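You operate a simulated robot arm through the tools that you are given. There is no shell and no other tool. Be economical: measure what you need, move in short steps, check, and stop when the job is done.

You are at the controls of a simulated two-armed robot. One attempt, no reset.

## Task
Put one of the shade blocks from the long white bench on the rinse bench. Put the pot labelled "3" from the long white bench on top of the can labelled stone and the pot labelled "1" on the black drip tray. Take the purple rag and leave it on top of the grey stand. Open the drawer marked cards, put the swatch three in the inside of the drawer marked cards, then shut the cards. Take the jar with the purple collar and put it on the card four. Count the grey blocks on the white side table, then put as many of the seal tins from the white side table on the white card sheet. Fetch the cup with the green band and set it on the clear part of the panel counter. Open the door marked cloths. Do these in any order. Set down upright: shade block, cup, jar with the purple collar, cup with the green band.
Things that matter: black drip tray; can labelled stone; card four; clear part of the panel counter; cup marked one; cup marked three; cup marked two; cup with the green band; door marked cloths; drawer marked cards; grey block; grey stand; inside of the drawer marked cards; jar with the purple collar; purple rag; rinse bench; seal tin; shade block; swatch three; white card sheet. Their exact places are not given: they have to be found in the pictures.

Only the result counts: the job must be done as asked and must still hold three seconds after the hand-in. Knocking over, shifting, dropping, spilling or breaking anything else fails it. Lids that push on must go on centred and level and be pressed home; caps that screw on are set level and turned clockwise until they are tight. Flat cloth is picked up by pressing the open fingertips on it (5 to 10 N) and closing them slowly along it; thin cloth reads only 2 to 8 mm in the jaws.

## Robot
Two 7-joint arms with two-finger parallel grippers on one trunk, on a base that drives. Base frame: it is fixed to the floor where the robot stands at the start and does not move with it; the origin is under the middle of the robot, x ahead of it, y to its left, z up; the surface under the hand at the start is at about z = 0.86. Readings come in m, rad, newtons and seconds.
The left shoulder is at the start at [0.03, 0.119, 1.06], the right one opposite. With the tool pointing down near the work surface each hand reaches from about 0.28 to 0.68 m from the robot's upright axis, wherever it stands, measured 20 degrees to its own side. Places, roughly: black drip tray (30x22x3 cm) [0.5, -1.3, 0.9]; can labelled stone [0.5, -0.25, 1]; card four [0.5, 1.5, 0.75]; clear part of the panel counter (25x46 cm) [-1.68, -4.52, 0.9]; cup marked one, cup marked three, cup marked two [0.5, -0.75, 1]; cup with the green band [0.75, -2, 1]; door marked cloths [0.7, -2.6, 0.3]; drawer marked cards [0.8, -2.8, 0.8]; grey block (6x6x5 cm) [0.5, 0.7, 0.8]; grey stand [-2.5, -1, 1]; inside of the drawer marked cards [0.9, -2.8, 0.7]; jar with the purple collar (5x5x5 cm) [-1.4, 0.6, 0.8]; purple rag (9x6x5 cm) [-1.5, -4.6, 0.9]; rinse bench [-1.6, 2, 0.8]; seal tin [0.75, 1.5, 0.75]; shade block [0.75, -0.5, 1]; swatch three [-2.75, -3, 1]; white card sheet (21x20x1 cm) [0.7, 1.3, 0.8]. Payload 3.43 kg a hand.
The TCP of each hand is the grasp point between the finger pads, 0.03 m short of the fingertips. In the tool frame z runs along the fingers and y along their closing line. Largest opening 0.094 m; finger width 0.028, thickness 0.01; the body of the gripper, 0.05 by 0.096 m, starts 0.055 m behind the TCP.
Orientation is that of the tool frame in the base frame, as [roll, pitch, yaw] about the fixed x, y, z axes, in that order (R = Rz(yaw) Ry(pitch) Rx(roll)). With the fingers straight down and closing along the base's y, the tool's x points along the base's -x, its y along +y and its z along -z.

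## Interface
- The arms move only by the tool play_rows. It takes "left_increments", "right_increments" or both (then of equal length, played together; a hand with none holds still); each is a list of rows, each an object of numbers (a shift or turn left out is 0, a gripper value left out holds the last): "dx", "dy", "dz": the shift along the tool's x, y, z in m; "rx", "ry", "rz": the turn, a rotation vector about the tool's x, y, z in rad. In form: [{"dx": .., "dy": .., "dz": .., "rx": .., "ry": .., "rz": ..}, ...]. A call has 1 to 10 rows; each row shifts and turns the commanded pose from where the row before left it, along the tool's axes as they then stand. "left_fingers" and "right_fingers" are, for a hand that has rows, the opening, from 0 (shut) to 1 (fully open), set as the call begins (left out, the last holds). Each row takes 0.2 s and may step no farther than 0.05 m and 0.15 rad from the row before; otherwise, or with a gripper value out of range, the whole call is refused. Where a pose cannot be reached the arm comes as near as it can. A force on the tool above 40 N (or 10 N above the force at the start of the call, whichever is more), or a blocked arm, ends the call early, and 0.2 s more pass. Each finger travels about 0.072 m/s and halts on what it meets, pressing with about 40 N; the grip force reading is that of the motor and also rises with nothing between the fingers. The clock runs only during rows and for 0.2 s after the last one: add rows that do not move to give the fingers time. It gives the time, the measured TCP pose, the force on the tool (base axes), the opening and the grip force at its end, in the units of the frame above (readings bear some noise), with the torque about the TCP (base axes, N m) and any sound that the robot's microphone picked up.
- Cameras (640 x 400 px; columns grow to the right, rows downward): "scene" is now at [0.0377, 0.0176, 1.7566]; the picture's right is [0.27, -0.96, 0.00], its down [-0.79, -0.22, -0.57] and it looks along [0.55, 0.15, -0.82] (base axes); focal length 261 px, centre (320, 200). "left" rides on the left gripper at [0.076, -0.014, -0.102] in its tool frame; the picture's right is [0.18, 0.98, 0.00], its down [-0.75, 0.14, -0.64] and it looks along [-0.63, 0.12, 0.77] (tool axes); focal length 243 px, centre (320, 200). "right" rides on the right gripper at [0.076, 0.014, -0.102] in its tool frame; the picture's right is [-0.18, 0.98, 0.00], its down [-0.75, -0.14, -0.64] and it looks along [-0.63, -0.12, 0.77] (tool axes); focal length 243 px, centre (320, 200).
- camera(camera): a new picture of that camera. The clock stands still meanwhile.
- raise_lower(by): slides the trunk up (or, below 0, down) by that many m; the arms and the scene camera ride with it, the base frame stays. It gives what a move gives, with no picture.
- base_move(legs): drives the robot by 1 to 6 legs, each [ahead, turn to the left] in m and rad, along the robot's own axes; the way and the turn of a leg run together, so that a leg with both is an arc; at most 1.5 m and 3.142 rad a leg. The arms and the cameras ride along, it lands a little off, and it stops where it bumps. It gives what a move gives.
- aim_head(pan, tilt): turns the head with the scene camera to pan (to the left, within 2.496 rad either way) and tilt (down, from -0.506 to 1.204), counted from straight ahead of the robot. It gives what a move gives.
- probe_pixels(camera, pixels): for up to 12 pixels [column, row] of the newest picture of that camera ("zoom" is the newest enlarged one), the place [x, y, z] in the base frame of the surface seen there, good to about 0.003 m. The clock stands still meanwhile.
- enlarge(camera, box): a new picture of the part [left, top, right, bottom] of that camera's present view, enlarged. The clock stands still meanwhile.
- hand_in(): hands the job in; it is judged then, once.

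Work in short steps. Measure before you move; look again where a grasp or a placing could have gone wrong, and mend it. You have 357 turns and 286 pictures in all, those below and enlarged ones among them. Open the grippers and draw the arms clear of the work before you hand the job in, unless the task says otherwise; then end with one line.

The tools are called after "Emit:" by a JSON object that holds its "method" and its "body". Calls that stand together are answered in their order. play_rows: Moves the arms, as the interface text tells. Its arguments: {"type":"object","properties":{"left_increments":{"type":"array"},"left_fingers":{"type":"number"},"right_increments":{"type":"array"},"right_fingers":{"type":"number"}},"required":[]} The other tools are called the same way: raise_lower (by) slides the trunk up or down; base_move (legs) drives the base; aim_head (pan, tilt) turns the head that bears the scene camera; camera (camera) takes a picture; probe_pixels (camera, pixels) gives the place of the surface under pixels of a picture; enlarge (camera, box) takes an enlarged picture of a part of a camera's view; hand_in () hands the job in.

At the start:

```text
t: 0.0
left_ee_pos: [0.4284, -0.0197, 1.2475]
left_tcp_rot: [3.141, 0.002, 3.142]
left_contact_force: [-0.5, 0.3, 0.0]
left_moment: [0.0, 0.01, 0.02]
left_opening: 0.0942
left_finger_force: 0.1
right_ee_pos: [0.3347, -0.2692, 1.2639]
right_tcp_rot: [-3.14, 0.004, 3.141]
right_contact_force: [0.1, -0.5, 0.4]
right_moment: [0.02, -0.03, 0.01]
right_opening: 0.0942
right_finger_force: 0.0
trunk travel left (down, up): [-0.325, 0.085]
robot x, y, heading: [0.0021, 0.0023, -0.002]
head pan, tilt: [0.271, 0.963]
```

scene: 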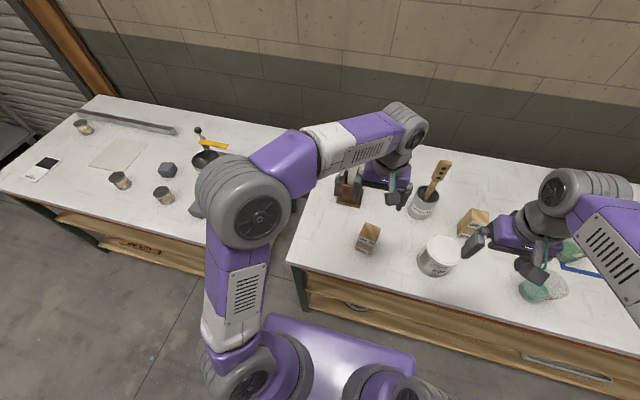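
right: 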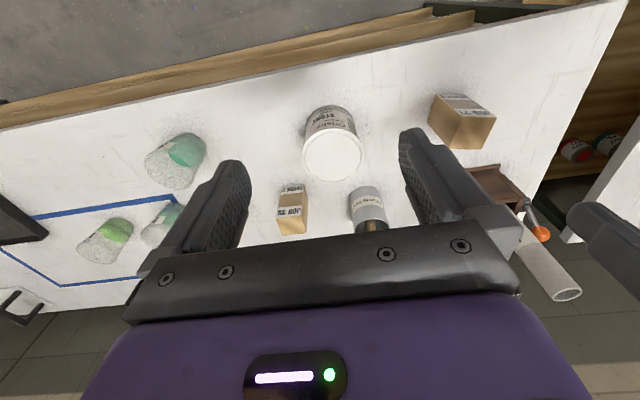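
left: 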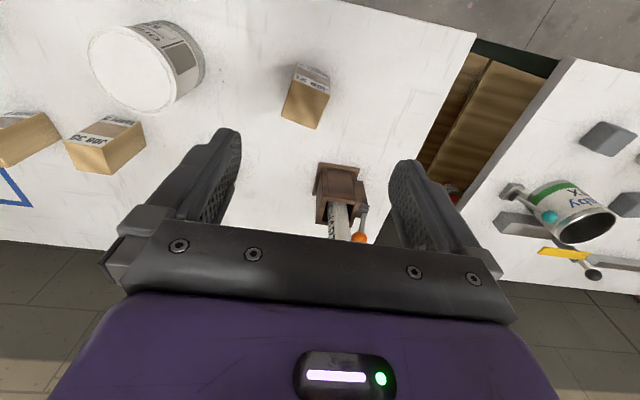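

The first pictures show the long white bench ahead and the side table to the left. I look around with the head to map things, first to the right part of the bench.

Emit:
{"method": "aim_head", "body": {"pan": -0.7, "tilt": 0.7}}

Emit:
{"method": "camera", "body": {"camera": "scene"}}

```text
t: 1.2
left_ee_pos: [0.4287, -0.0184, 1.2479]
left_tcp_rot: [3.141, 0.0, -3.141]
left_contact_force: [0.3, 0.9, -0.3]
left_moment: [0.04, 0.03, 0.03]
left_opening: 0.0941
left_finger_force: 0.1
right_ee_pos: [0.3356, -0.2688, 1.2632]
right_tcp_rot: [-3.141, -0.001, -3.141]
right_contact_force: [-0.9, -0.1, 0.2]
right_moment: [0.01, 0.04, -0.01]
right_opening: 0.094
right_finger_force: 0.0
trunk travel left (down, up): [-0.325, 0.085]
robot x, y, heading: [-0.0027, -0.0009, 0.0]
head pan, tilt: [-0.7, 0.7]
```

```text
282 pictures are left
```

scene: 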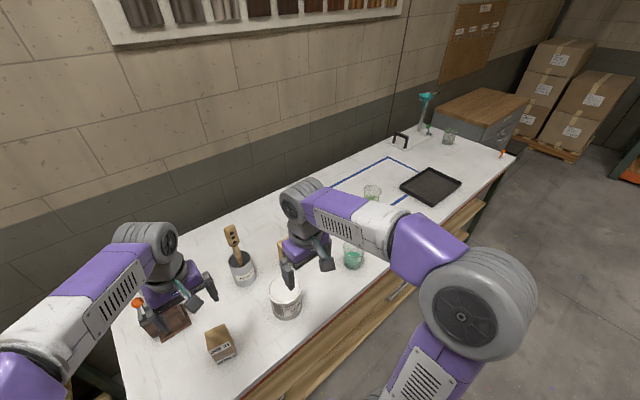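

The bench carries blocks, cans, cups in the blue tape and the drip tray (430,186). I look round the rest of the room.

Emit:
{"method": "aim_head", "body": {"pan": -1.6, "tilt": 0.35}}

Emit:
{"method": "camera", "body": {"camera": "scene"}}

Emit:
{"method": "aim_head", "body": {"pan": -2.49, "tilt": 0.35}}

Emit:
{"method": "camera", "body": {"camera": "scene"}}

Emit:
{"method": "aim_head", "body": {"pan": 2.49, "tilt": 0.35}}

Emit:
{"method": "camera", "body": {"camera": "scene"}}

Emit:
{"method": "aim_head", "body": {"pan": 1.4, "tilt": 0.5}}

Emit:
{"method": "camera", "body": {"camera": "scene"}}

```text
t: 2.5
left_ee_pos: [0.4281, -0.0202, 1.2479]
left_tcp_rot: [-3.141, -0.001, 3.141]
left_contact_force: [-0.4, 0.3, -0.6]
left_moment: [0.0, -0.01, 0.01]
left_opening: 0.0939
left_finger_force: 0.1
right_ee_pos: [0.3347, -0.2687, 1.2639]
right_tcp_rot: [-3.14, 0.0, 3.141]
right_contact_force: [0.1, -0.3, -0.2]
right_moment: [0.0, -0.02, -0.01]
right_opening: 0.0942
right_finger_force: 0.1
trunk travel left (down, up): [-0.325, 0.085]
robot x, y, heading: [0.0015, 0.0026, 0.004]
head pan, tilt: [-1.6, 0.351]
```

```text
281 pictures are left
```

scene: 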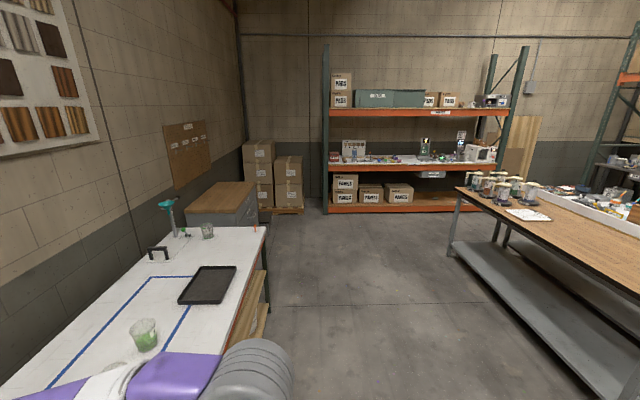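

```text
t: 3.6
left_ee_pos: [0.4287, -0.0202, 1.2482]
left_tcp_rot: [-3.141, 0.0, 3.141]
left_contact_force: [0.0, -0.8, 1.4]
left_moment: [0.01, 0.01, -0.02]
left_opening: 0.0941
left_finger_force: 0.0
right_ee_pos: [0.3348, -0.2687, 1.2634]
right_tcp_rot: [3.141, 0.0, -3.142]
right_contact_force: [0.2, 0.6, -0.6]
right_moment: [-0.01, 0.01, 0.02]
right_opening: 0.0939
right_finger_force: 0.0
trunk travel left (down, up): [-0.325, 0.085]
robot x, y, heading: [-0.0008, -0.003, -0.002]
head pan, tilt: [-2.491, 0.351]
```

```text
280 pictures are left
```

scene: 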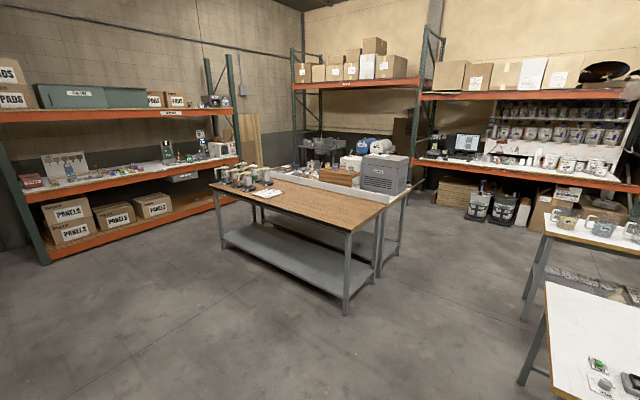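

```text
t: 7.6
left_ee_pos: [0.4288, -0.0195, 1.2489]
left_tcp_rot: [3.141, 0.0, 3.141]
left_contact_force: [1.7, 0.2, 0.5]
left_moment: [0.03, 0.0, -0.02]
left_opening: 0.094
left_finger_force: 0.0
right_ee_pos: [0.3363, -0.2687, 1.2636]
right_tcp_rot: [-3.141, 0.002, -3.141]
right_contact_force: [0.0, -1.2, -0.4]
right_moment: [-0.01, 0.02, -0.01]
right_opening: 0.0941
right_finger_force: 0.0
trunk travel left (down, up): [-0.325, 0.085]
robot x, y, heading: [-0.0027, -0.002, 0.001]
head pan, tilt: [2.491, 0.351]
```

```text
279 pictures are left
```

scene: 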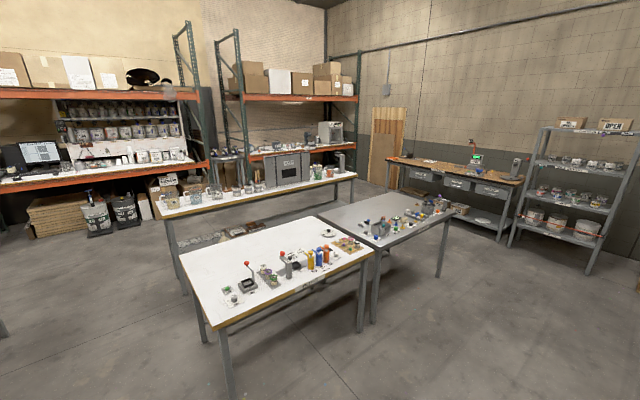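

```text
t: 8.9
left_ee_pos: [0.429, -0.0201, 1.248]
left_tcp_rot: [-3.14, 0.001, 3.141]
left_contact_force: [0.2, -0.1, -0.2]
left_moment: [0.0, 0.01, 0.0]
left_opening: 0.094
left_finger_force: 0.1
right_ee_pos: [0.3347, -0.2689, 1.2639]
right_tcp_rot: [3.141, 0.001, 3.141]
right_contact_force: [0.3, -0.3, -0.2]
right_moment: [-0.01, 0.02, 0.0]
right_opening: 0.094
right_finger_force: 0.0
trunk travel left (down, up): [-0.325, 0.085]
robot x, y, heading: [-0.0026, 0.0033, 0.005]
head pan, tilt: [1.4, 0.499]
```

```text
278 pictures are left
```

scene: 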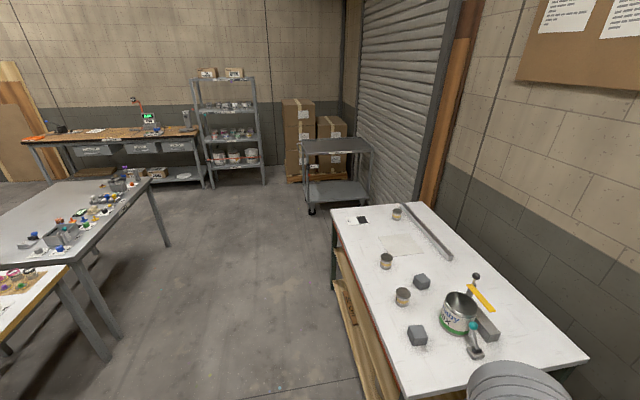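

Room mapped roughly. Now I read labels near me with the hand cameras.

Emit:
{"method": "enlarge", "body": {"camera": "right", "box": [240, 80, 520, 255]}}

Emit:
{"method": "enlarge", "body": {"camera": "right", "box": [20, 110, 260, 260]}}

Emit:
{"method": "aim_head", "body": {"pan": -0.7, "tilt": 0.8}}

Emit:
{"method": "enlarge", "body": {"camera": "scene", "box": [260, 90, 520, 253]}}

Emit:
{"method": "camera", "body": {"camera": "scene"}}

```text
2.29 times, centred on (380, 168) of right
```

zoom: 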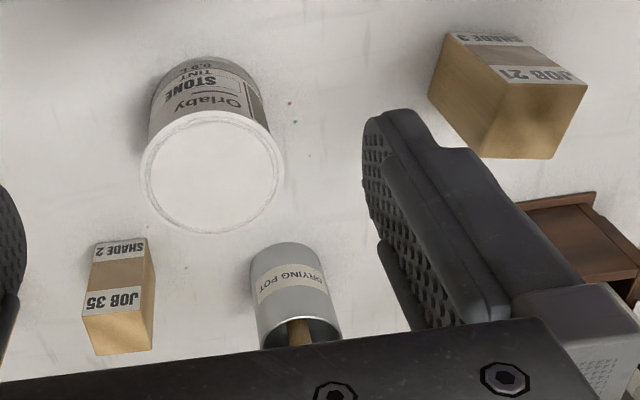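

```text
2.67 times, centred on (140, 185) of right
```

zoom: 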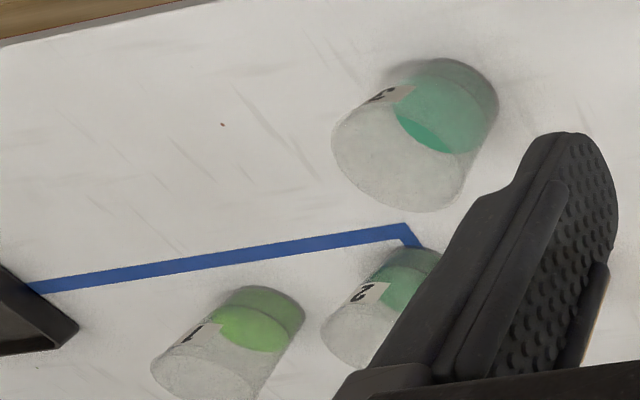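

```text
t: 10.9
left_ee_pos: [0.4297, -0.0201, 1.2473]
left_tcp_rot: [3.14, -0.001, 3.141]
left_contact_force: [0.3, -0.4, -0.1]
left_moment: [0.05, 0.0, 0.01]
left_opening: 0.0939
left_finger_force: 0.1
right_ee_pos: [0.3357, -0.2683, 1.2625]
right_tcp_rot: [-3.141, 0.001, -3.141]
right_contact_force: [0.0, 0.2, 0.4]
right_moment: [0.04, -0.03, 0.0]
right_opening: 0.0942
right_finger_force: 0.0
trunk travel left (down, up): [-0.325, 0.085]
robot x, y, heading: [0.0025, -0.0002, -0.002]
head pan, tilt: [-0.7, 0.799]
```

```text
2.45 times, centred on (390, 172) of scene
```

zoom: 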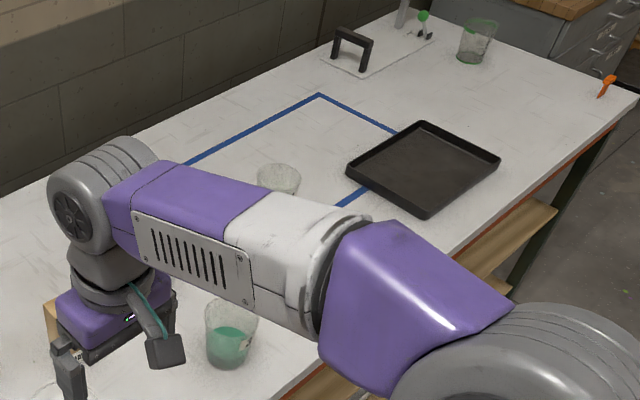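

```text
274 pictures are left
```

scene: 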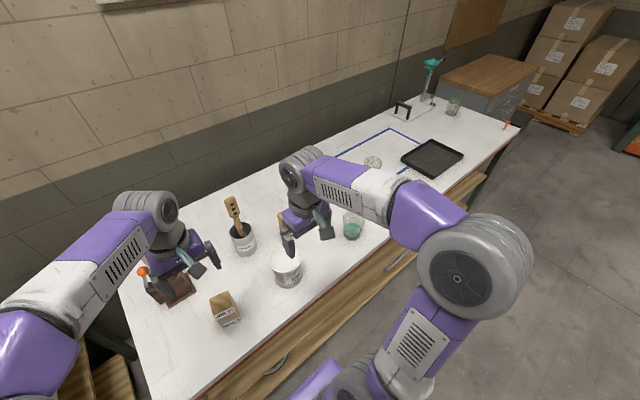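

The can "Stone" and shade blocks are readable; I probe the positions in the starting right picture (can top (333,157), cups, blocks).

Emit:
{"method": "probe_pixels", "body": {"camera": "right", "pixels": [[333, 157], [330, 110], [170, 165], [198, 145], [100, 245], [125, 222], [160, 228], [292, 227], [292, 190], [460, 128], [458, 97], [368, 190]]}}

Emit:
{"method": "probe_pixels", "body": {"camera": "scene", "pixels": [[287, 260], [353, 217], [353, 236], [373, 162], [430, 160], [453, 98], [453, 115], [222, 300], [405, 158], [455, 150], [425, 173], [440, 142]]}}

```text
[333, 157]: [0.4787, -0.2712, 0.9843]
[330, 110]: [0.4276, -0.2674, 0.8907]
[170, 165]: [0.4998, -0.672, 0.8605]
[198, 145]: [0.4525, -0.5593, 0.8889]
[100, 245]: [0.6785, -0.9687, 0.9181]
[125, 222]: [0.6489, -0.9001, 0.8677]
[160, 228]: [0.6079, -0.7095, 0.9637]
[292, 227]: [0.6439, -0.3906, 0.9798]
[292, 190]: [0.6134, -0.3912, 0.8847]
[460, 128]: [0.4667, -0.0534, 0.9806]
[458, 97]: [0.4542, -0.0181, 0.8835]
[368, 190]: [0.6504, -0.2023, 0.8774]
```

```text
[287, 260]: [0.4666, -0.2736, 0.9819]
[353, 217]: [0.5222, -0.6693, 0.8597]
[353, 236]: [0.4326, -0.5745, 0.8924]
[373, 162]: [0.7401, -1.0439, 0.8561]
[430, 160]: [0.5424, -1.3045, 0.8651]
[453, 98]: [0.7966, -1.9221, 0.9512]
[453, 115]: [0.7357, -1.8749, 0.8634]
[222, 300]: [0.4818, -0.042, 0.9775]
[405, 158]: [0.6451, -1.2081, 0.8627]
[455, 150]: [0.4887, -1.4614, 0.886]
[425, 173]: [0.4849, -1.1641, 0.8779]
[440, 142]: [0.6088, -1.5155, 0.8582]
```

Robot needs to be to the right to reach the cups; I turn right, drive 0.5 m along the bench and turn back.

Emit:
{"method": "base_move", "body": {"legs": [[0, -1.571], [0.5, 0], [0, 1.571]]}}

Emit:
{"method": "camera", "body": {"camera": "right"}}

Emit:
{"method": "aim_head", "body": {"pan": 0.0, "tilt": 0.9}}

Emit:
{"method": "camera", "body": {"camera": "scene"}}

```text
t: 21.5
left_ee_pos: [0.4293, -0.5253, 1.2479]
left_tcp_rot: [3.141, 0.001, 3.135]
left_contact_force: [0.3, 0.1, -0.8]
left_moment: [-0.02, 0.04, 0.0]
left_opening: 0.0941
left_finger_force: 0.0
right_ee_pos: [0.3327, -0.7724, 1.2634]
right_tcp_rot: [-3.141, 0.0, 3.135]
right_contact_force: [0.5, -0.3, -0.1]
right_moment: [-0.01, 0.01, -0.03]
right_opening: 0.0941
right_finger_force: 0.2
trunk travel left (down, up): [-0.325, 0.085]
robot x, y, heading: [-0.0013, -0.4971, -0.009]
head pan, tilt: [-0.7, 0.799]
```

```text
273 pictures are left
```

right: 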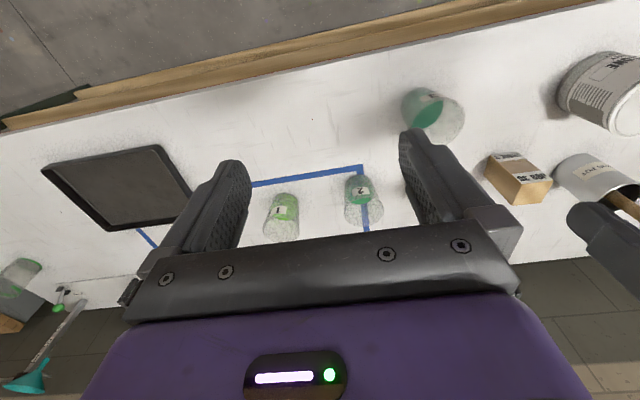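

```text
t: 22.5
left_ee_pos: [0.4293, -0.5248, 1.2475]
left_tcp_rot: [3.141, 0.002, 3.135]
left_contact_force: [0.3, -0.8, 0.0]
left_moment: [-0.02, 0.02, 0.01]
left_opening: 0.0942
left_finger_force: 0.1
right_ee_pos: [0.3336, -0.7736, 1.2645]
right_tcp_rot: [-3.141, 0.0, 3.135]
right_contact_force: [0.2, 0.3, 0.1]
right_moment: [-0.01, 0.02, 0.03]
right_opening: 0.0939
right_finger_force: 0.1
trunk travel left (down, up): [-0.325, 0.085]
robot x, y, heading: [-0.0011, -0.5039, -0.009]
head pan, tilt: [0.0, 0.901]
```

```text
272 pictures are left
```

scene: 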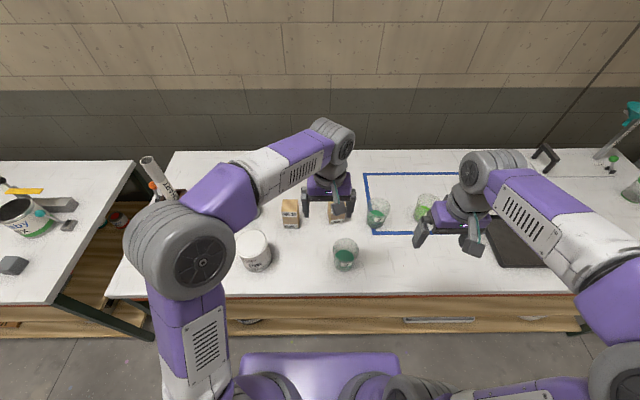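

Labels "1" (282,215) and "2" (362,190) seem visible; I check the nearest cup's label.

Emit:
{"method": "enlarge", "body": {"camera": "right", "box": [250, 70, 570, 270]}}

Emit:
{"method": "enlarge", "body": {"camera": "scene", "box": [220, 180, 460, 330]}}

Emit:
{"method": "probe_pixels", "body": {"camera": "zoom", "pixels": [[335, 160], [335, 225], [340, 185], [310, 185], [372, 190], [395, 90], [530, 60], [80, 140], [40, 150], [120, 150], [90, 220], [335, 240]]}}

```text
2.00 times, centred on (410, 170) of right
```

zoom: 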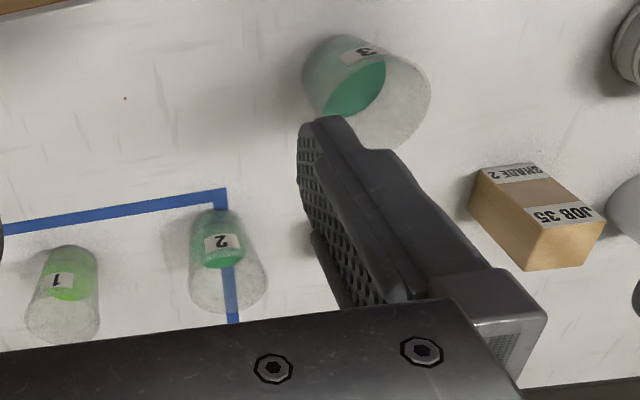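

```text
2.67 times, centred on (340, 255) of scene
```

zoom: 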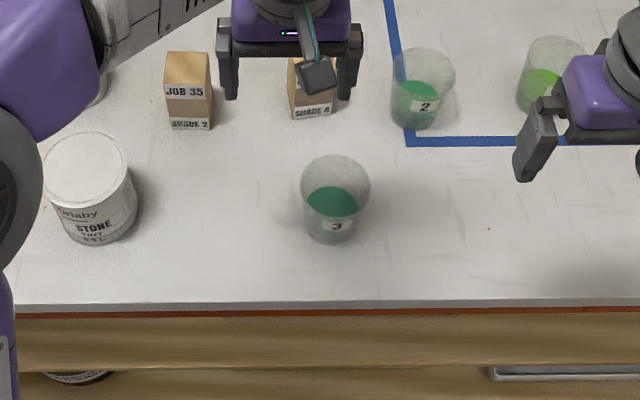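

```text
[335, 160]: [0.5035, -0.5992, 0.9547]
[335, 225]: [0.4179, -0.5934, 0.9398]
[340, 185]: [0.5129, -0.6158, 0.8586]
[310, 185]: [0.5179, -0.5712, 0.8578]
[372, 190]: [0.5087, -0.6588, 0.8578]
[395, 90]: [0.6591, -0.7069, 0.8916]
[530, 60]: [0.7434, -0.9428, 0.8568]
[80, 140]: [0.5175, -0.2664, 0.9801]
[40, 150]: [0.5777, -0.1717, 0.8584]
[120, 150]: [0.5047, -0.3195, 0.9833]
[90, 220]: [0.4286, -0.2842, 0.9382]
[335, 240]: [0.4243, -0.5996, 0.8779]
```

Labels are clear: "3" is the near teal cup (~[0.46,-0.6]), "1" the light-green one. The left hand can take cup 3 and reach the can; I move the right hand a bit away and the left over cup 3 for a look.

Emit:
{"method": "play_rows", "body": {"left_increments": [{"dx": 0, "dy": -0.037, "dz": 0.0}, {"dx": 0, "dy": -0.037, "dz": 0.03}, {"dz": 0.03}, {"dz": 0.03}, {"dz": 0.03}], "right_increments": [{"dy": -0.05}, {"dy": -0.05}, {}, {}, {}], "left_fingers": 1}}

Emit:
{"method": "camera", "body": {"camera": "left"}}

```text
t: 23.7
left_ee_pos: [0.4272, -0.5998, 1.1257]
left_tcp_rot: [3.141, 0.0, 3.133]
left_contact_force: [0.6, 0.4, -0.4]
left_moment: [-0.04, 0.03, 0.0]
left_opening: 0.0944
left_finger_force: 0.0
right_ee_pos: [0.333, -0.8743, 1.2626]
right_tcp_rot: [-3.141, 0.001, 3.133]
right_contact_force: [-0.7, 0.1, 0.3]
right_moment: [0.01, 0.01, 0.0]
right_opening: 0.094
right_finger_force: 0.1
trunk travel left (down, up): [-0.325, 0.085]
robot x, y, heading: [0.0023, -0.5042, -0.011]
head pan, tilt: [0.0, 0.901]
```

```text
269 pictures are left
```

left: 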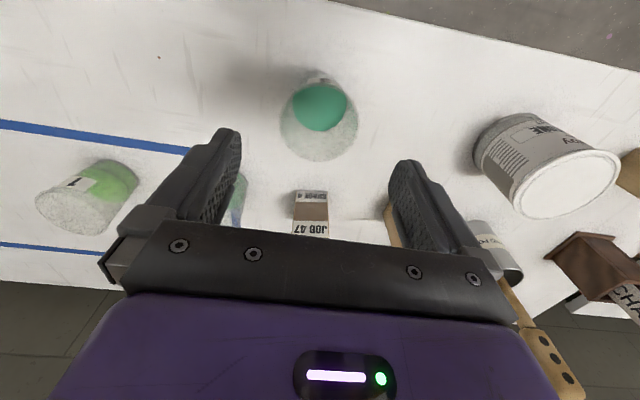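

The cup rim spans columns ~280–358 here. I zoom to get it finely.

Emit:
{"method": "enlarge", "body": {"camera": "left", "box": [256, 60, 384, 180]}}

Emit:
{"method": "probe_pixels", "body": {"camera": "zoom", "pixels": [[320, 40], [320, 60], [130, 260], [115, 300], [505, 300], [500, 260], [320, 490], [320, 500], [200, 450], [440, 450], [320, 75], [320, 100]]}}

```text
3.33 times, centred on (320, 120) of left
```

zoom: 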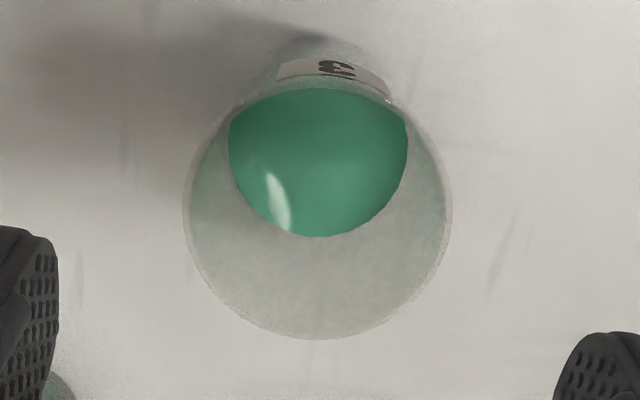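

```text
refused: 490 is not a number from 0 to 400
```

I probe the rim to fix its height.

Emit:
{"method": "probe_pixels", "body": {"camera": "zoom", "pixels": [[186, 195], [184, 205], [450, 195], [448, 215], [318, 337], [318, 335], [240, 315], [400, 310], [380, 325], [330, 70], [318, 80], [318, 200]]}}

```text
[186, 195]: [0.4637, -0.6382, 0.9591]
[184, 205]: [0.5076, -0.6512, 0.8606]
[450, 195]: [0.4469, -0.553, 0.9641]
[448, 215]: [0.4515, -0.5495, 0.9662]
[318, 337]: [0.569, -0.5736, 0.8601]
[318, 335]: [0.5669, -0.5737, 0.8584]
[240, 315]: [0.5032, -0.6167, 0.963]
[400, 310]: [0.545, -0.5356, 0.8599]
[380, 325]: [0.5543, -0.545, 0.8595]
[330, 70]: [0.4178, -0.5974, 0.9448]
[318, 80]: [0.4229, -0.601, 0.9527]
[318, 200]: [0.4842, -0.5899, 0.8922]
```

Rim at z≈0.963, diameter ≈0.089 m, centre ≈[0.462,-0.594]. I go above it with tips just over the rim.

Emit:
{"method": "play_rows", "body": {"left_increments": [{"dx": -0.035, "dy": 0.006}, {"dz": 0.04}, {"dz": 0.04}, {"dz": 0.03}, {}]}}

Emit:
{"method": "camera", "body": {"camera": "left"}}

```text
t: 24.9
left_ee_pos: [0.463, -0.5926, 1.0168]
left_tcp_rot: [3.141, 0.001, 3.134]
left_contact_force: [-1.0, -0.1, 0.3]
left_moment: [0.01, 0.01, -0.02]
left_opening: 0.0943
left_finger_force: 0.0
right_ee_pos: [0.3331, -0.8732, 1.2615]
right_tcp_rot: [3.141, 0.001, 3.133]
right_contact_force: [0.4, 0.0, -0.2]
right_moment: [0.01, -0.02, -0.01]
right_opening: 0.0939
right_finger_force: 0.0
trunk travel left (down, up): [-0.325, 0.085]
robot x, y, heading: [-0.0021, -0.5034, -0.011]
head pan, tilt: [0.0, 0.901]
```

```text
267 pictures are left
```

left: 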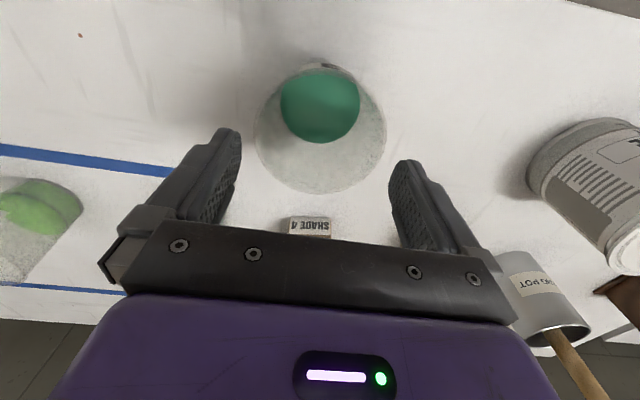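

Centre confirmed at [0.462,-0.593]. I lower gently to TCP z≈0.945.

Emit:
{"method": "play_rows", "body": {"left_increments": [{"dz": 0.02}, {"dz": 0.015}, {"dz": 0.015}, {"dz": 0.012}, {"dz": 0.01}]}}

Emit:
{"method": "camera", "body": {"camera": "left"}}

```text
t: 26.1
left_ee_pos: [0.4633, -0.5928, 0.9454]
left_tcp_rot: [-3.141, 0.0, 3.134]
left_contact_force: [-0.2, -0.3, 1.1]
left_moment: [0.02, -0.01, 0.01]
left_opening: 0.0937
left_finger_force: 0.0
right_ee_pos: [0.3323, -0.8727, 1.2616]
right_tcp_rot: [-3.141, 0.0, 3.136]
right_contact_force: [0.2, -0.3, 0.0]
right_moment: [0.02, 0.01, -0.02]
right_opening: 0.0939
right_finger_force: 0.0
trunk travel left (down, up): [-0.325, 0.085]
robot x, y, heading: [-0.0001, -0.502, -0.012]
head pan, tilt: [0.0, 0.901]
```

```text
266 pictures are left
```

left: 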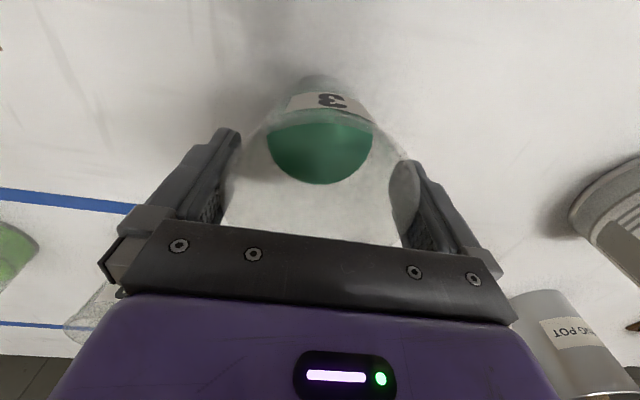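

No contact; cup sits between the pads. Close.

Emit:
{"method": "play_rows", "body": {"left_increments": [{}, {}, {}, {}], "left_fingers": 0.6}}

```text
t: 27.1
left_ee_pos: [0.4623, -0.5939, 0.9459]
left_tcp_rot: [-3.141, 0.0, 3.135]
left_contact_force: [0.7, 0.5, -0.3]
left_moment: [0.02, -0.01, 0.03]
left_opening: 0.0926
left_finger_force: 40.6
right_ee_pos: [0.3332, -0.874, 1.262]
right_tcp_rot: [-3.139, 0.001, 3.135]
right_contact_force: [-0.5, 0.3, -0.1]
right_moment: [0.03, 0.0, 0.04]
right_opening: 0.094
right_finger_force: 0.1
trunk travel left (down, up): [-0.325, 0.085]
robot x, y, heading: [0.0001, -0.5029, -0.006]
head pan, tilt: [0.0, 0.901]
```

Gripped at 0.0926. Lift slowly and check.

Emit:
{"method": "play_rows", "body": {"left_increments": [{"dz": -0.01}, {"dz": -0.02}, {"dz": -0.03}, {"dz": -0.04}, {"dz": -0.04}, {"dz": -0.04}, {}]}}

Emit:
{"method": "camera", "body": {"camera": "left"}}

Emit:
{"method": "enlarge", "body": {"camera": "scene", "box": [180, 150, 420, 300]}}

```text
t: 28.7
left_ee_pos: [0.466, -0.5946, 1.1257]
left_tcp_rot: [3.141, 0.0, 3.133]
left_contact_force: [0.2, -0.1, -1.5]
left_moment: [-0.01, -0.01, -0.01]
left_opening: 0.0928
left_finger_force: 40.1
right_ee_pos: [0.334, -0.874, 1.2614]
right_tcp_rot: [3.141, 0.001, 3.135]
right_contact_force: [0.7, 0.3, 0.0]
right_moment: [0.04, -0.02, -0.04]
right_opening: 0.094
right_finger_force: 0.0
trunk travel left (down, up): [-0.325, 0.085]
robot x, y, heading: [0.004, -0.5019, -0.008]
head pan, tilt: [0.0, 0.901]
```

```text
265 pictures are left
```

left: 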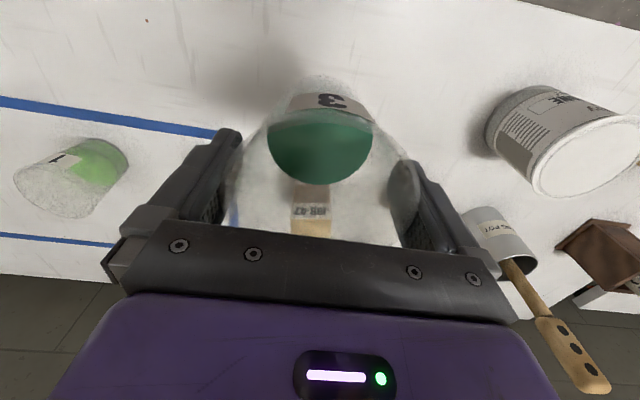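

```text
2.67 times, centred on (300, 225) of scene
```

zoom: 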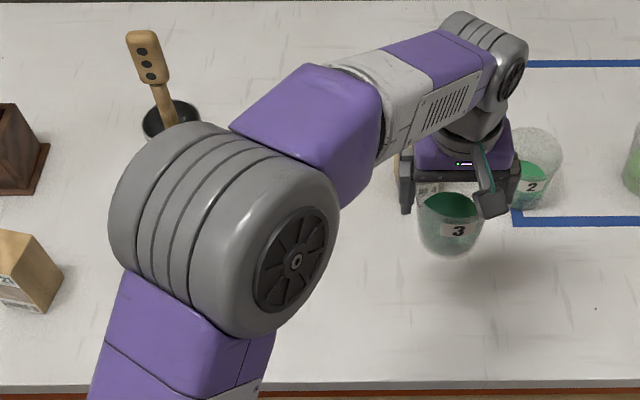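

The cup is held. I probe the can lid's rim in the left picture.

Emit:
{"method": "probe_pixels", "body": {"camera": "left", "pixels": [[536, 160], [545, 190], [570, 195], [600, 115], [636, 112], [560, 135], [590, 155], [620, 185], [540, 340], [585, 385], [515, 260], [495, 245]]}}

```text
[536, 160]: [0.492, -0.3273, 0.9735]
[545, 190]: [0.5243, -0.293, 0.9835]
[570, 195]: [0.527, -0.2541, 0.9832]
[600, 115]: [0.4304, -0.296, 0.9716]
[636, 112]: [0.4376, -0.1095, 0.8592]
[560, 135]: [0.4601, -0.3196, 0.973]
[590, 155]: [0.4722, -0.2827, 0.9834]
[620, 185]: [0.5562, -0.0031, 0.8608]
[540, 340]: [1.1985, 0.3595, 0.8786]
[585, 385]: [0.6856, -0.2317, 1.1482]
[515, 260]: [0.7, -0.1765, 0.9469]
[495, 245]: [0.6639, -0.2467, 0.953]
```

Lid centre ≈[0.480,-0.274], top 0.983. Carry the cup there at the same height.

Emit:
{"method": "play_rows", "body": {"left_increments": [{"dy": 0.04}, {"dy": 0.04}, {"dy": 0.04}, {"dy": 0.04}, {"dy": 0.04}, {"dy": 0.04}, {"dy": 0.04, "dx": -0.01}, {"dy": 0.03}, {}]}}

Emit:
{"method": "camera", "body": {"camera": "left"}}

Emit:
{"method": "enlarge", "body": {"camera": "scene", "box": [180, 150, 420, 300]}}

```text
t: 30.7
left_ee_pos: [0.4769, -0.2856, 1.1271]
left_tcp_rot: [3.141, 0.001, 3.132]
left_contact_force: [0.1, 0.0, -2.2]
left_moment: [0.02, 0.0, 0.01]
left_opening: 0.0925
left_finger_force: 39.7
right_ee_pos: [0.3328, -0.8731, 1.2608]
right_tcp_rot: [3.14, 0.0, 3.134]
right_contact_force: [0.7, -0.6, 0.1]
right_moment: [0.02, 0.01, 0.02]
right_opening: 0.0939
right_finger_force: 0.1
trunk travel left (down, up): [-0.325, 0.085]
robot x, y, heading: [0.0022, -0.4998, -0.009]
head pan, tilt: [0.0, 0.901]
```

```text
263 pictures are left
```

left: 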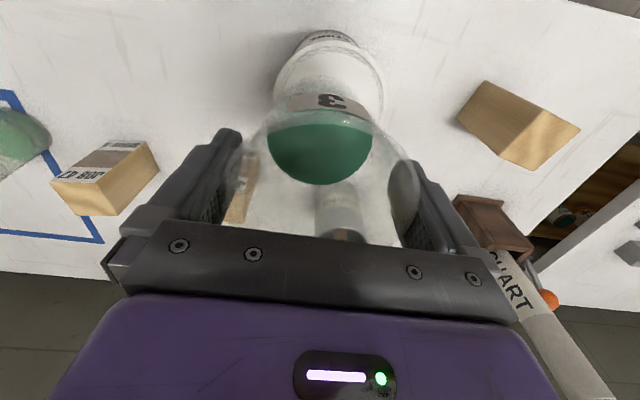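

```text
2.67 times, centred on (300, 225) of scene
```

zoom: 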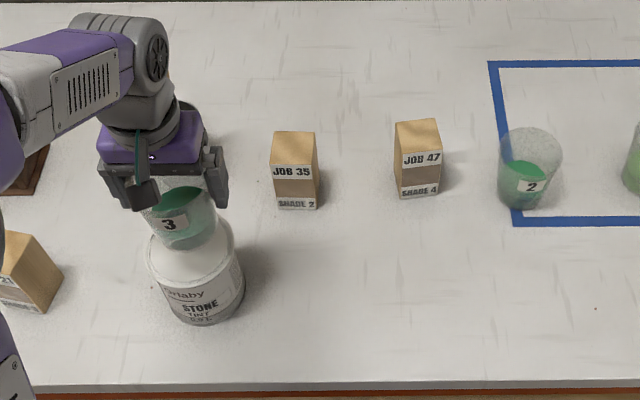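

Lid centre refined to [0.479,-0.277]. Shift 8 mm and lower until contact.

Emit:
{"method": "play_rows", "body": {"left_increments": [{"dy": 0.008, "dx": -0.002}, {"dz": 0.02}, {"dz": 0.015}, {"dz": 0.01}, {"dz": 0.006}, {"dz": 0.003}, {"dz": 0.002}, {}]}}

Emit:
{"method": "enlarge", "body": {"camera": "scene", "box": [180, 150, 420, 300]}}

```text
t: 32.5
left_ee_pos: [0.478, -0.275, 1.0709]
left_tcp_rot: [-3.142, 0.001, 3.134]
left_contact_force: [-0.2, -0.2, 1.1]
left_moment: [0.04, 0.1, -0.01]
left_opening: 0.0926
left_finger_force: 40.1
right_ee_pos: [0.333, -0.873, 1.2611]
right_tcp_rot: [3.141, 0.0, 3.135]
right_contact_force: [-0.4, -1.0, 0.0]
right_moment: [-0.03, 0.01, -0.01]
right_opening: 0.0941
right_finger_force: 0.1
trunk travel left (down, up): [-0.325, 0.085]
robot x, y, heading: [0.0007, -0.5014, -0.009]
head pan, tilt: [0.0, 0.901]
```

```text
2.67 times, centred on (300, 225) of scene
```

zoom: 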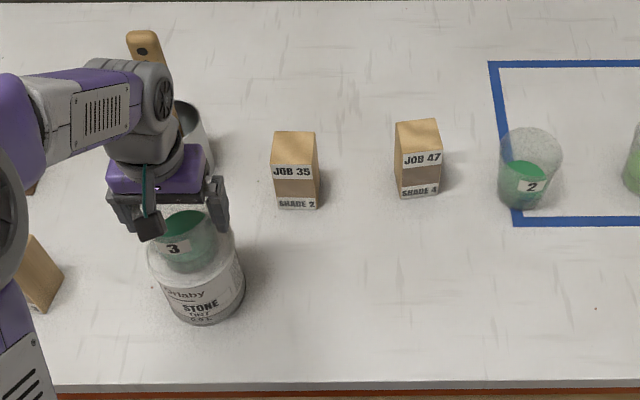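

Contact (load shifted from −2.2 to +1.1 N). Release and retreat upward.

Emit:
{"method": "play_rows", "body": {"left_increments": [{"dz": 0.0005}, {}, {}], "left_fingers": 1}}

Emit:
{"method": "play_rows", "body": {"left_increments": [{"dz": -0.01}, {"dz": -0.02}, {"dz": -0.03}, {"dz": -0.04}, {"dz": -0.04}, {"dz": -0.03}, {}]}}

Emit:
{"method": "enlarge", "body": {"camera": "scene", "box": [180, 150, 420, 300]}}

```text
t: 33.3
left_ee_pos: [0.4777, -0.2745, 1.0689]
left_tcp_rot: [-3.141, 0.0, 3.135]
left_contact_force: [0.2, -1.0, -0.1]
left_moment: [-0.02, 0.0, 0.0]
left_opening: 0.0939
left_finger_force: 0.1
right_ee_pos: [0.3337, -0.8739, 1.2613]
right_tcp_rot: [3.141, 0.0, 3.136]
right_contact_force: [-0.2, 0.5, -0.1]
right_moment: [-0.02, 0.01, 0.01]
right_opening: 0.0941
right_finger_force: 0.0
trunk travel left (down, up): [-0.325, 0.085]
robot x, y, heading: [-0.0009, -0.5043, -0.006]
head pan, tilt: [0.0, 0.901]
```

```text
t: 34.9
left_ee_pos: [0.4791, -0.2753, 1.2384]
left_tcp_rot: [3.141, 0.0, 3.131]
left_contact_force: [0.1, 0.6, 0.7]
left_moment: [0.01, 0.01, -0.01]
left_opening: 0.0942
left_finger_force: 0.0
right_ee_pos: [0.3331, -0.8739, 1.2615]
right_tcp_rot: [-3.141, 0.0, 3.137]
right_contact_force: [0.8, 0.6, 0.4]
right_moment: [0.0, -0.01, -0.04]
right_opening: 0.094
right_finger_force: 0.1
trunk travel left (down, up): [-0.325, 0.085]
robot x, y, heading: [0.0019, -0.5021, -0.004]
head pan, tilt: [0.0, 0.901]
```

```text
2.67 times, centred on (300, 225) of scene
```

zoom: 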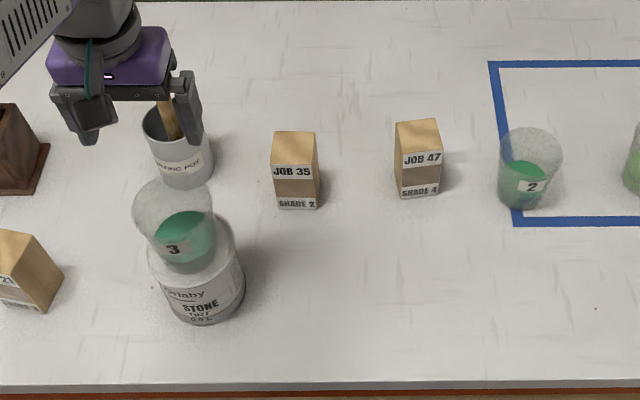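

Cup 3 stands on the can. I retract the left hand a bit and drive 0.4 m farther right.

Emit:
{"method": "play_rows", "body": {"left_increments": [{"dx": 0.04}, {"dx": 0.04}, {}]}}

Emit:
{"method": "base_move", "body": {"legs": [[0, -1.565], [0.4, 0], [0, 1.571]]}}

Emit:
{"method": "camera", "body": {"camera": "right"}}

Emit:
{"method": "camera", "body": {"camera": "scene"}}

```text
t: 35.7
left_ee_pos: [0.4, -0.2758, 1.2386]
left_tcp_rot: [-3.141, 0.0, 3.133]
left_contact_force: [0.4, -0.1, -0.4]
left_moment: [-0.01, -0.02, 0.02]
left_opening: 0.0941
left_finger_force: 0.0
right_ee_pos: [0.3342, -0.8736, 1.2618]
right_tcp_rot: [3.141, 0.0, 3.135]
right_contact_force: [1.1, 0.2, -0.1]
right_moment: [0.01, 0.02, 0.02]
right_opening: 0.0941
right_finger_force: 0.1
trunk travel left (down, up): [-0.325, 0.085]
robot x, y, heading: [0.0017, -0.5002, -0.007]
head pan, tilt: [0.0, 0.901]
```

```text
t: 45.9
left_ee_pos: [0.3967, -0.6878, 1.2381]
left_tcp_rot: [3.14, 0.001, 3.114]
left_contact_force: [0.4, 0.3, 1.1]
left_moment: [0.0, 0.0, 0.02]
left_opening: 0.0941
left_finger_force: 0.0
right_ee_pos: [0.3187, -1.2837, 1.2611]
right_tcp_rot: [-3.141, 0.001, 3.114]
right_contact_force: [0.3, -0.4, 0.4]
right_moment: [0.0, 0.0, -0.03]
right_opening: 0.094
right_finger_force: 0.1
trunk travel left (down, up): [-0.325, 0.085]
robot x, y, heading: [-0.0081, -0.9065, -0.027]
head pan, tilt: [0.0, 0.901]
```

```text
259 pictures are left
```

right: 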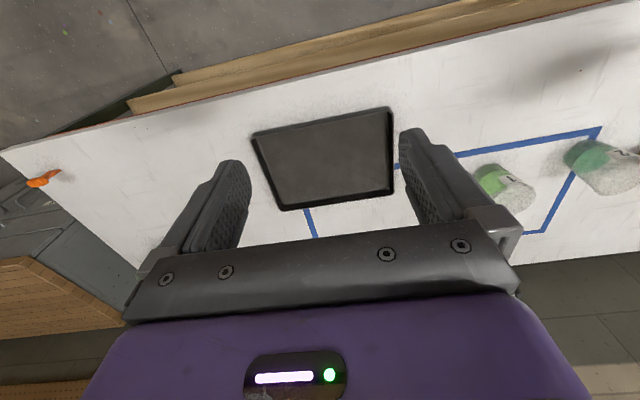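

```text
258 pictures are left
```

scene: 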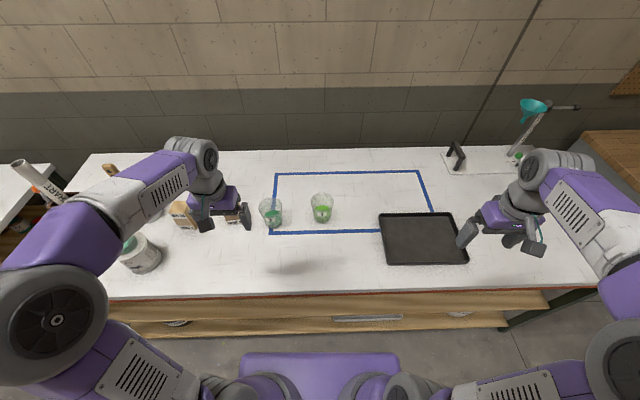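

Probe cup 1 (322,207), the tray corners and the bench edge.

Emit:
{"method": "probe_pixels", "body": {"camera": "scene", "pixels": [[321, 213], [322, 195], [322, 218], [380, 216], [455, 216], [466, 262], [388, 262], [420, 240], [330, 294], [330, 306]]}}

Emit:
{"method": "enlarge", "body": {"camera": "scene", "box": [242, 160, 402, 260]}}

```text
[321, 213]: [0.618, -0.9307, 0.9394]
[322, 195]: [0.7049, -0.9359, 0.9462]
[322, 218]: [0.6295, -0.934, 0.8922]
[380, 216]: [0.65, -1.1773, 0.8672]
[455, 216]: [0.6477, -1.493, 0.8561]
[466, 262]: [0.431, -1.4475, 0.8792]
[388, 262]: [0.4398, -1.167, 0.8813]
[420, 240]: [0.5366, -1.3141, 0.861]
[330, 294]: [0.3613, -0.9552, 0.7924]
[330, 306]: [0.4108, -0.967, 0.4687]
```

```text
4.00 times, centred on (322, 210) of scene
```

zoom: 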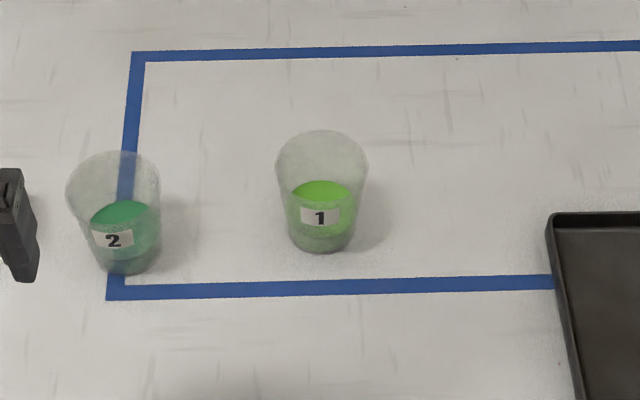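

Cup 1 centre ≈[0.66,-0.935], near the reach limit; I drive 0.06 m ahead (front clearance ~0.12 m) and straighten, then bring the right hand over it.

Emit:
{"method": "base_move", "body": {"legs": [[0, 0.027], [0.06, 0]]}}

```text
t: 47.2
left_ee_pos: [0.4518, -0.6763, 1.2382]
left_tcp_rot: [-3.141, 0.001, 3.14]
left_contact_force: [0.0, 0.4, -0.6]
left_moment: [0.0, 0.03, 0.0]
left_opening: 0.0942
left_finger_force: 0.1
right_ee_pos: [0.3899, -1.2744, 1.2615]
right_tcp_rot: [3.141, -0.002, 3.141]
right_contact_force: [0.1, -0.4, 0.3]
right_moment: [0.01, 0.02, -0.04]
right_opening: 0.0942
right_finger_force: 0.2
trunk travel left (down, up): [-0.325, 0.085]
robot x, y, heading: [0.054, -0.9062, 0.001]
head pan, tilt: [0.0, 0.901]
```

Bring the right hand above cup 1, left hand a bit farther left.

Emit:
{"method": "play_rows", "body": {"right_increments": [{"dx": -0.02, "dy": 0.04}, {"dx": -0.02, "dy": 0.04}, {"dx": -0.02, "dy": 0.04}, {"dx": -0.02, "dy": 0.04}, {"dx": -0.02, "dy": 0.04}, {"dx": -0.02, "dy": 0.04, "dz": 0.01}, {"dx": -0.02, "dy": 0.034, "dz": 0.03}, {"dx": -0.02, "dy": 0.034, "dz": 0.03}, {"dx": -0.02, "dy": 0.03, "dz": 0.03}, {"dx": -0.02, "dz": 0.03}], "left_increments": [{"dy": 0.04}, {"dy": 0.04}, {"dy": 0.02}, {}, {}, {}, {}, {}, {}, {}], "right_fingers": 1}}

Emit:
{"method": "camera", "body": {"camera": "right"}}

Emit:
{"method": "enlarge", "body": {"camera": "right", "box": [240, 60, 400, 160]}}

```text
t: 49.4
left_ee_pos: [0.4525, -0.5771, 1.2394]
left_tcp_rot: [3.141, 0.001, 3.139]
left_contact_force: [0.1, -0.3, 0.2]
left_moment: [0.02, 0.04, 0.03]
left_opening: 0.0945
left_finger_force: 0.0
right_ee_pos: [0.5898, -0.9367, 1.1305]
right_tcp_rot: [3.141, 0.0, -3.141]
right_contact_force: [0.4, -0.4, -0.3]
right_moment: [0.0, 0.0, 0.03]
right_opening: 0.094
right_finger_force: 0.1
trunk travel left (down, up): [-0.325, 0.085]
robot x, y, heading: [0.0531, -0.9055, -0.002]
head pan, tilt: [0.0, 0.901]
```

```text
256 pictures are left
```

right: 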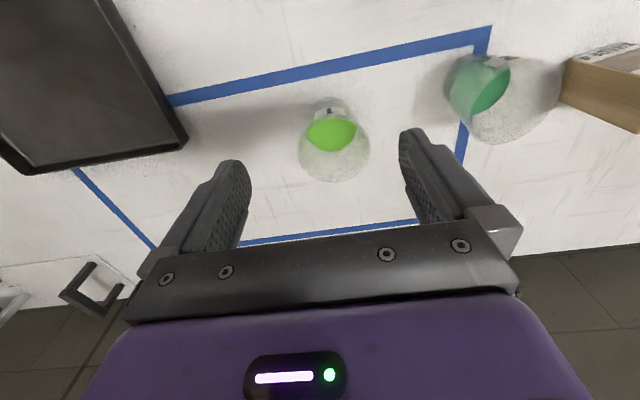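

```text
4.00 times, centred on (320, 110) of right
```

zoom: 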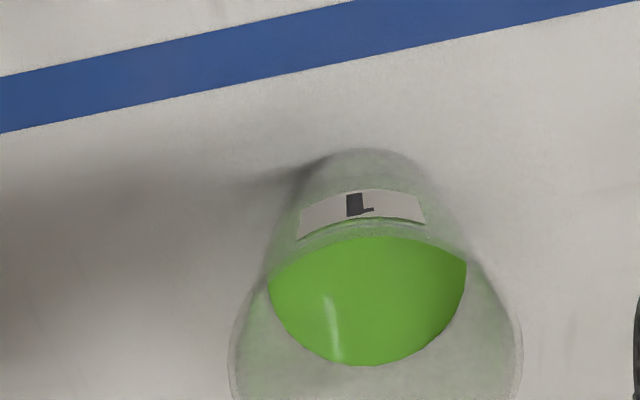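

Cup 1 rim centre ≈[0.664,-0.933]. Move over it with tips above the rim.

Emit:
{"method": "play_rows", "body": {"right_increments": [{"dx": -0.037, "dy": 0.002}, {"dx": -0.037, "dy": 0.002}, {"dz": 0.04}, {"dz": 0.04}, {"dz": 0.033}, {}]}}

Emit:
{"method": "camera", "body": {"camera": "right"}}

```text
t: 50.8
left_ee_pos: [0.4506, -0.5759, 1.238]
left_tcp_rot: [-3.141, 0.002, 3.14]
left_contact_force: [0.0, -0.1, 0.1]
left_moment: [-0.01, 0.01, 0.01]
left_opening: 0.0939
left_finger_force: 0.1
right_ee_pos: [0.6626, -0.9339, 1.0177]
right_tcp_rot: [-3.142, 0.0, 3.14]
right_contact_force: [-0.6, 0.0, -0.8]
right_moment: [0.0, 0.01, -0.02]
right_opening: 0.094
right_finger_force: 0.0
trunk travel left (down, up): [-0.325, 0.085]
robot x, y, heading: [0.0532, -0.9013, -0.002]
head pan, tilt: [0.0, 0.901]
```

```text
254 pictures are left
```

right: 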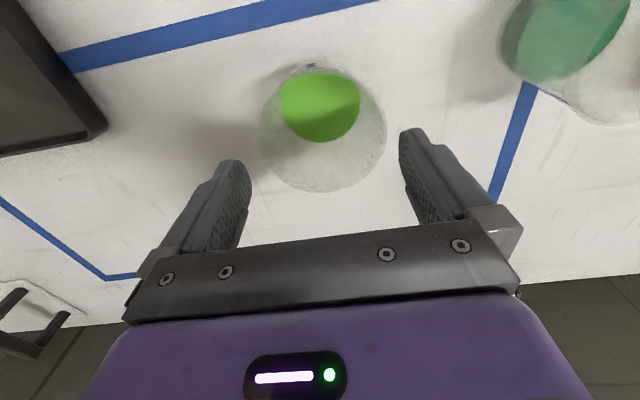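

Alignment within ~2 mm; shift 2 mm and descend to z≈0.945.

Emit:
{"method": "play_rows", "body": {"right_increments": [{"dy": 0.002, "dz": 0.01}, {"dz": 0.016}, {"dz": 0.016}, {"dz": 0.016}, {"dz": 0.014}, {}]}}

Emit:
{"method": "camera", "body": {"camera": "right"}}

```text
t: 51.6
left_ee_pos: [0.4517, -0.5765, 1.2382]
left_tcp_rot: [-3.141, -0.001, 3.141]
left_contact_force: [0.0, 0.7, -0.3]
left_moment: [0.05, 0.02, -0.01]
left_opening: 0.0939
left_finger_force: 0.1
right_ee_pos: [0.6696, -0.9337, 0.992]
right_tcp_rot: [-3.137, 0.013, 3.136]
right_contact_force: [0.5, -0.5, -0.4]
right_moment: [-0.04, 0.04, -0.01]
right_opening: 0.094
right_finger_force: 0.1
trunk travel left (down, up): [-0.325, 0.085]
robot x, y, heading: [0.0525, -0.9057, -0.0]
head pan, tilt: [0.0, 0.901]
stopped in row 3 (right hand): the force on the tool passed its limit at 50 N (the readings are from after the stop); the commanded pose is now the measured one
```

```text
253 pictures are left
```

right: 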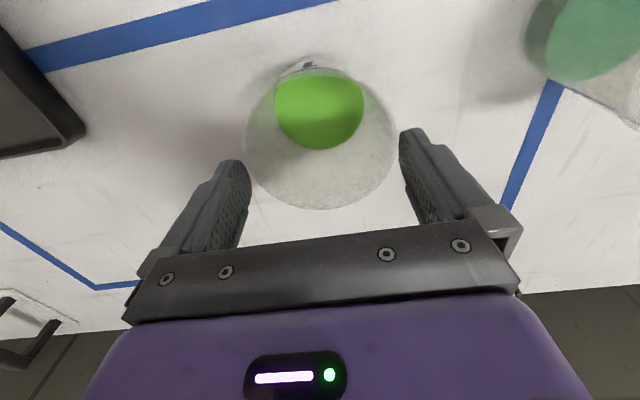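

A finger landed on the rim (only ~1 mm slack). The cup stands still. I raise again, straighten the tool and measure more exactly.

Emit:
{"method": "play_rows", "body": {"right_increments": [{"dz": -0.013}, {"dz": -0.013, "dx": 0.006}, {}, {}]}}

```text
t: 52.6
left_ee_pos: [0.4519, -0.5764, 1.2387]
left_tcp_rot: [3.141, 0.0, 3.14]
left_contact_force: [-0.3, 0.5, 0.3]
left_moment: [0.03, 0.0, 0.0]
left_opening: 0.0938
left_finger_force: 0.0
right_ee_pos: [0.6615, -0.9336, 1.0164]
right_tcp_rot: [-3.138, 0.013, 3.138]
right_contact_force: [0.1, -1.0, 0.3]
right_moment: [0.0, 0.05, 0.0]
right_opening: 0.094
right_finger_force: 0.2
trunk travel left (down, up): [-0.325, 0.085]
robot x, y, heading: [0.051, -0.9055, -0.003]
head pan, tilt: [0.0, 0.901]
```

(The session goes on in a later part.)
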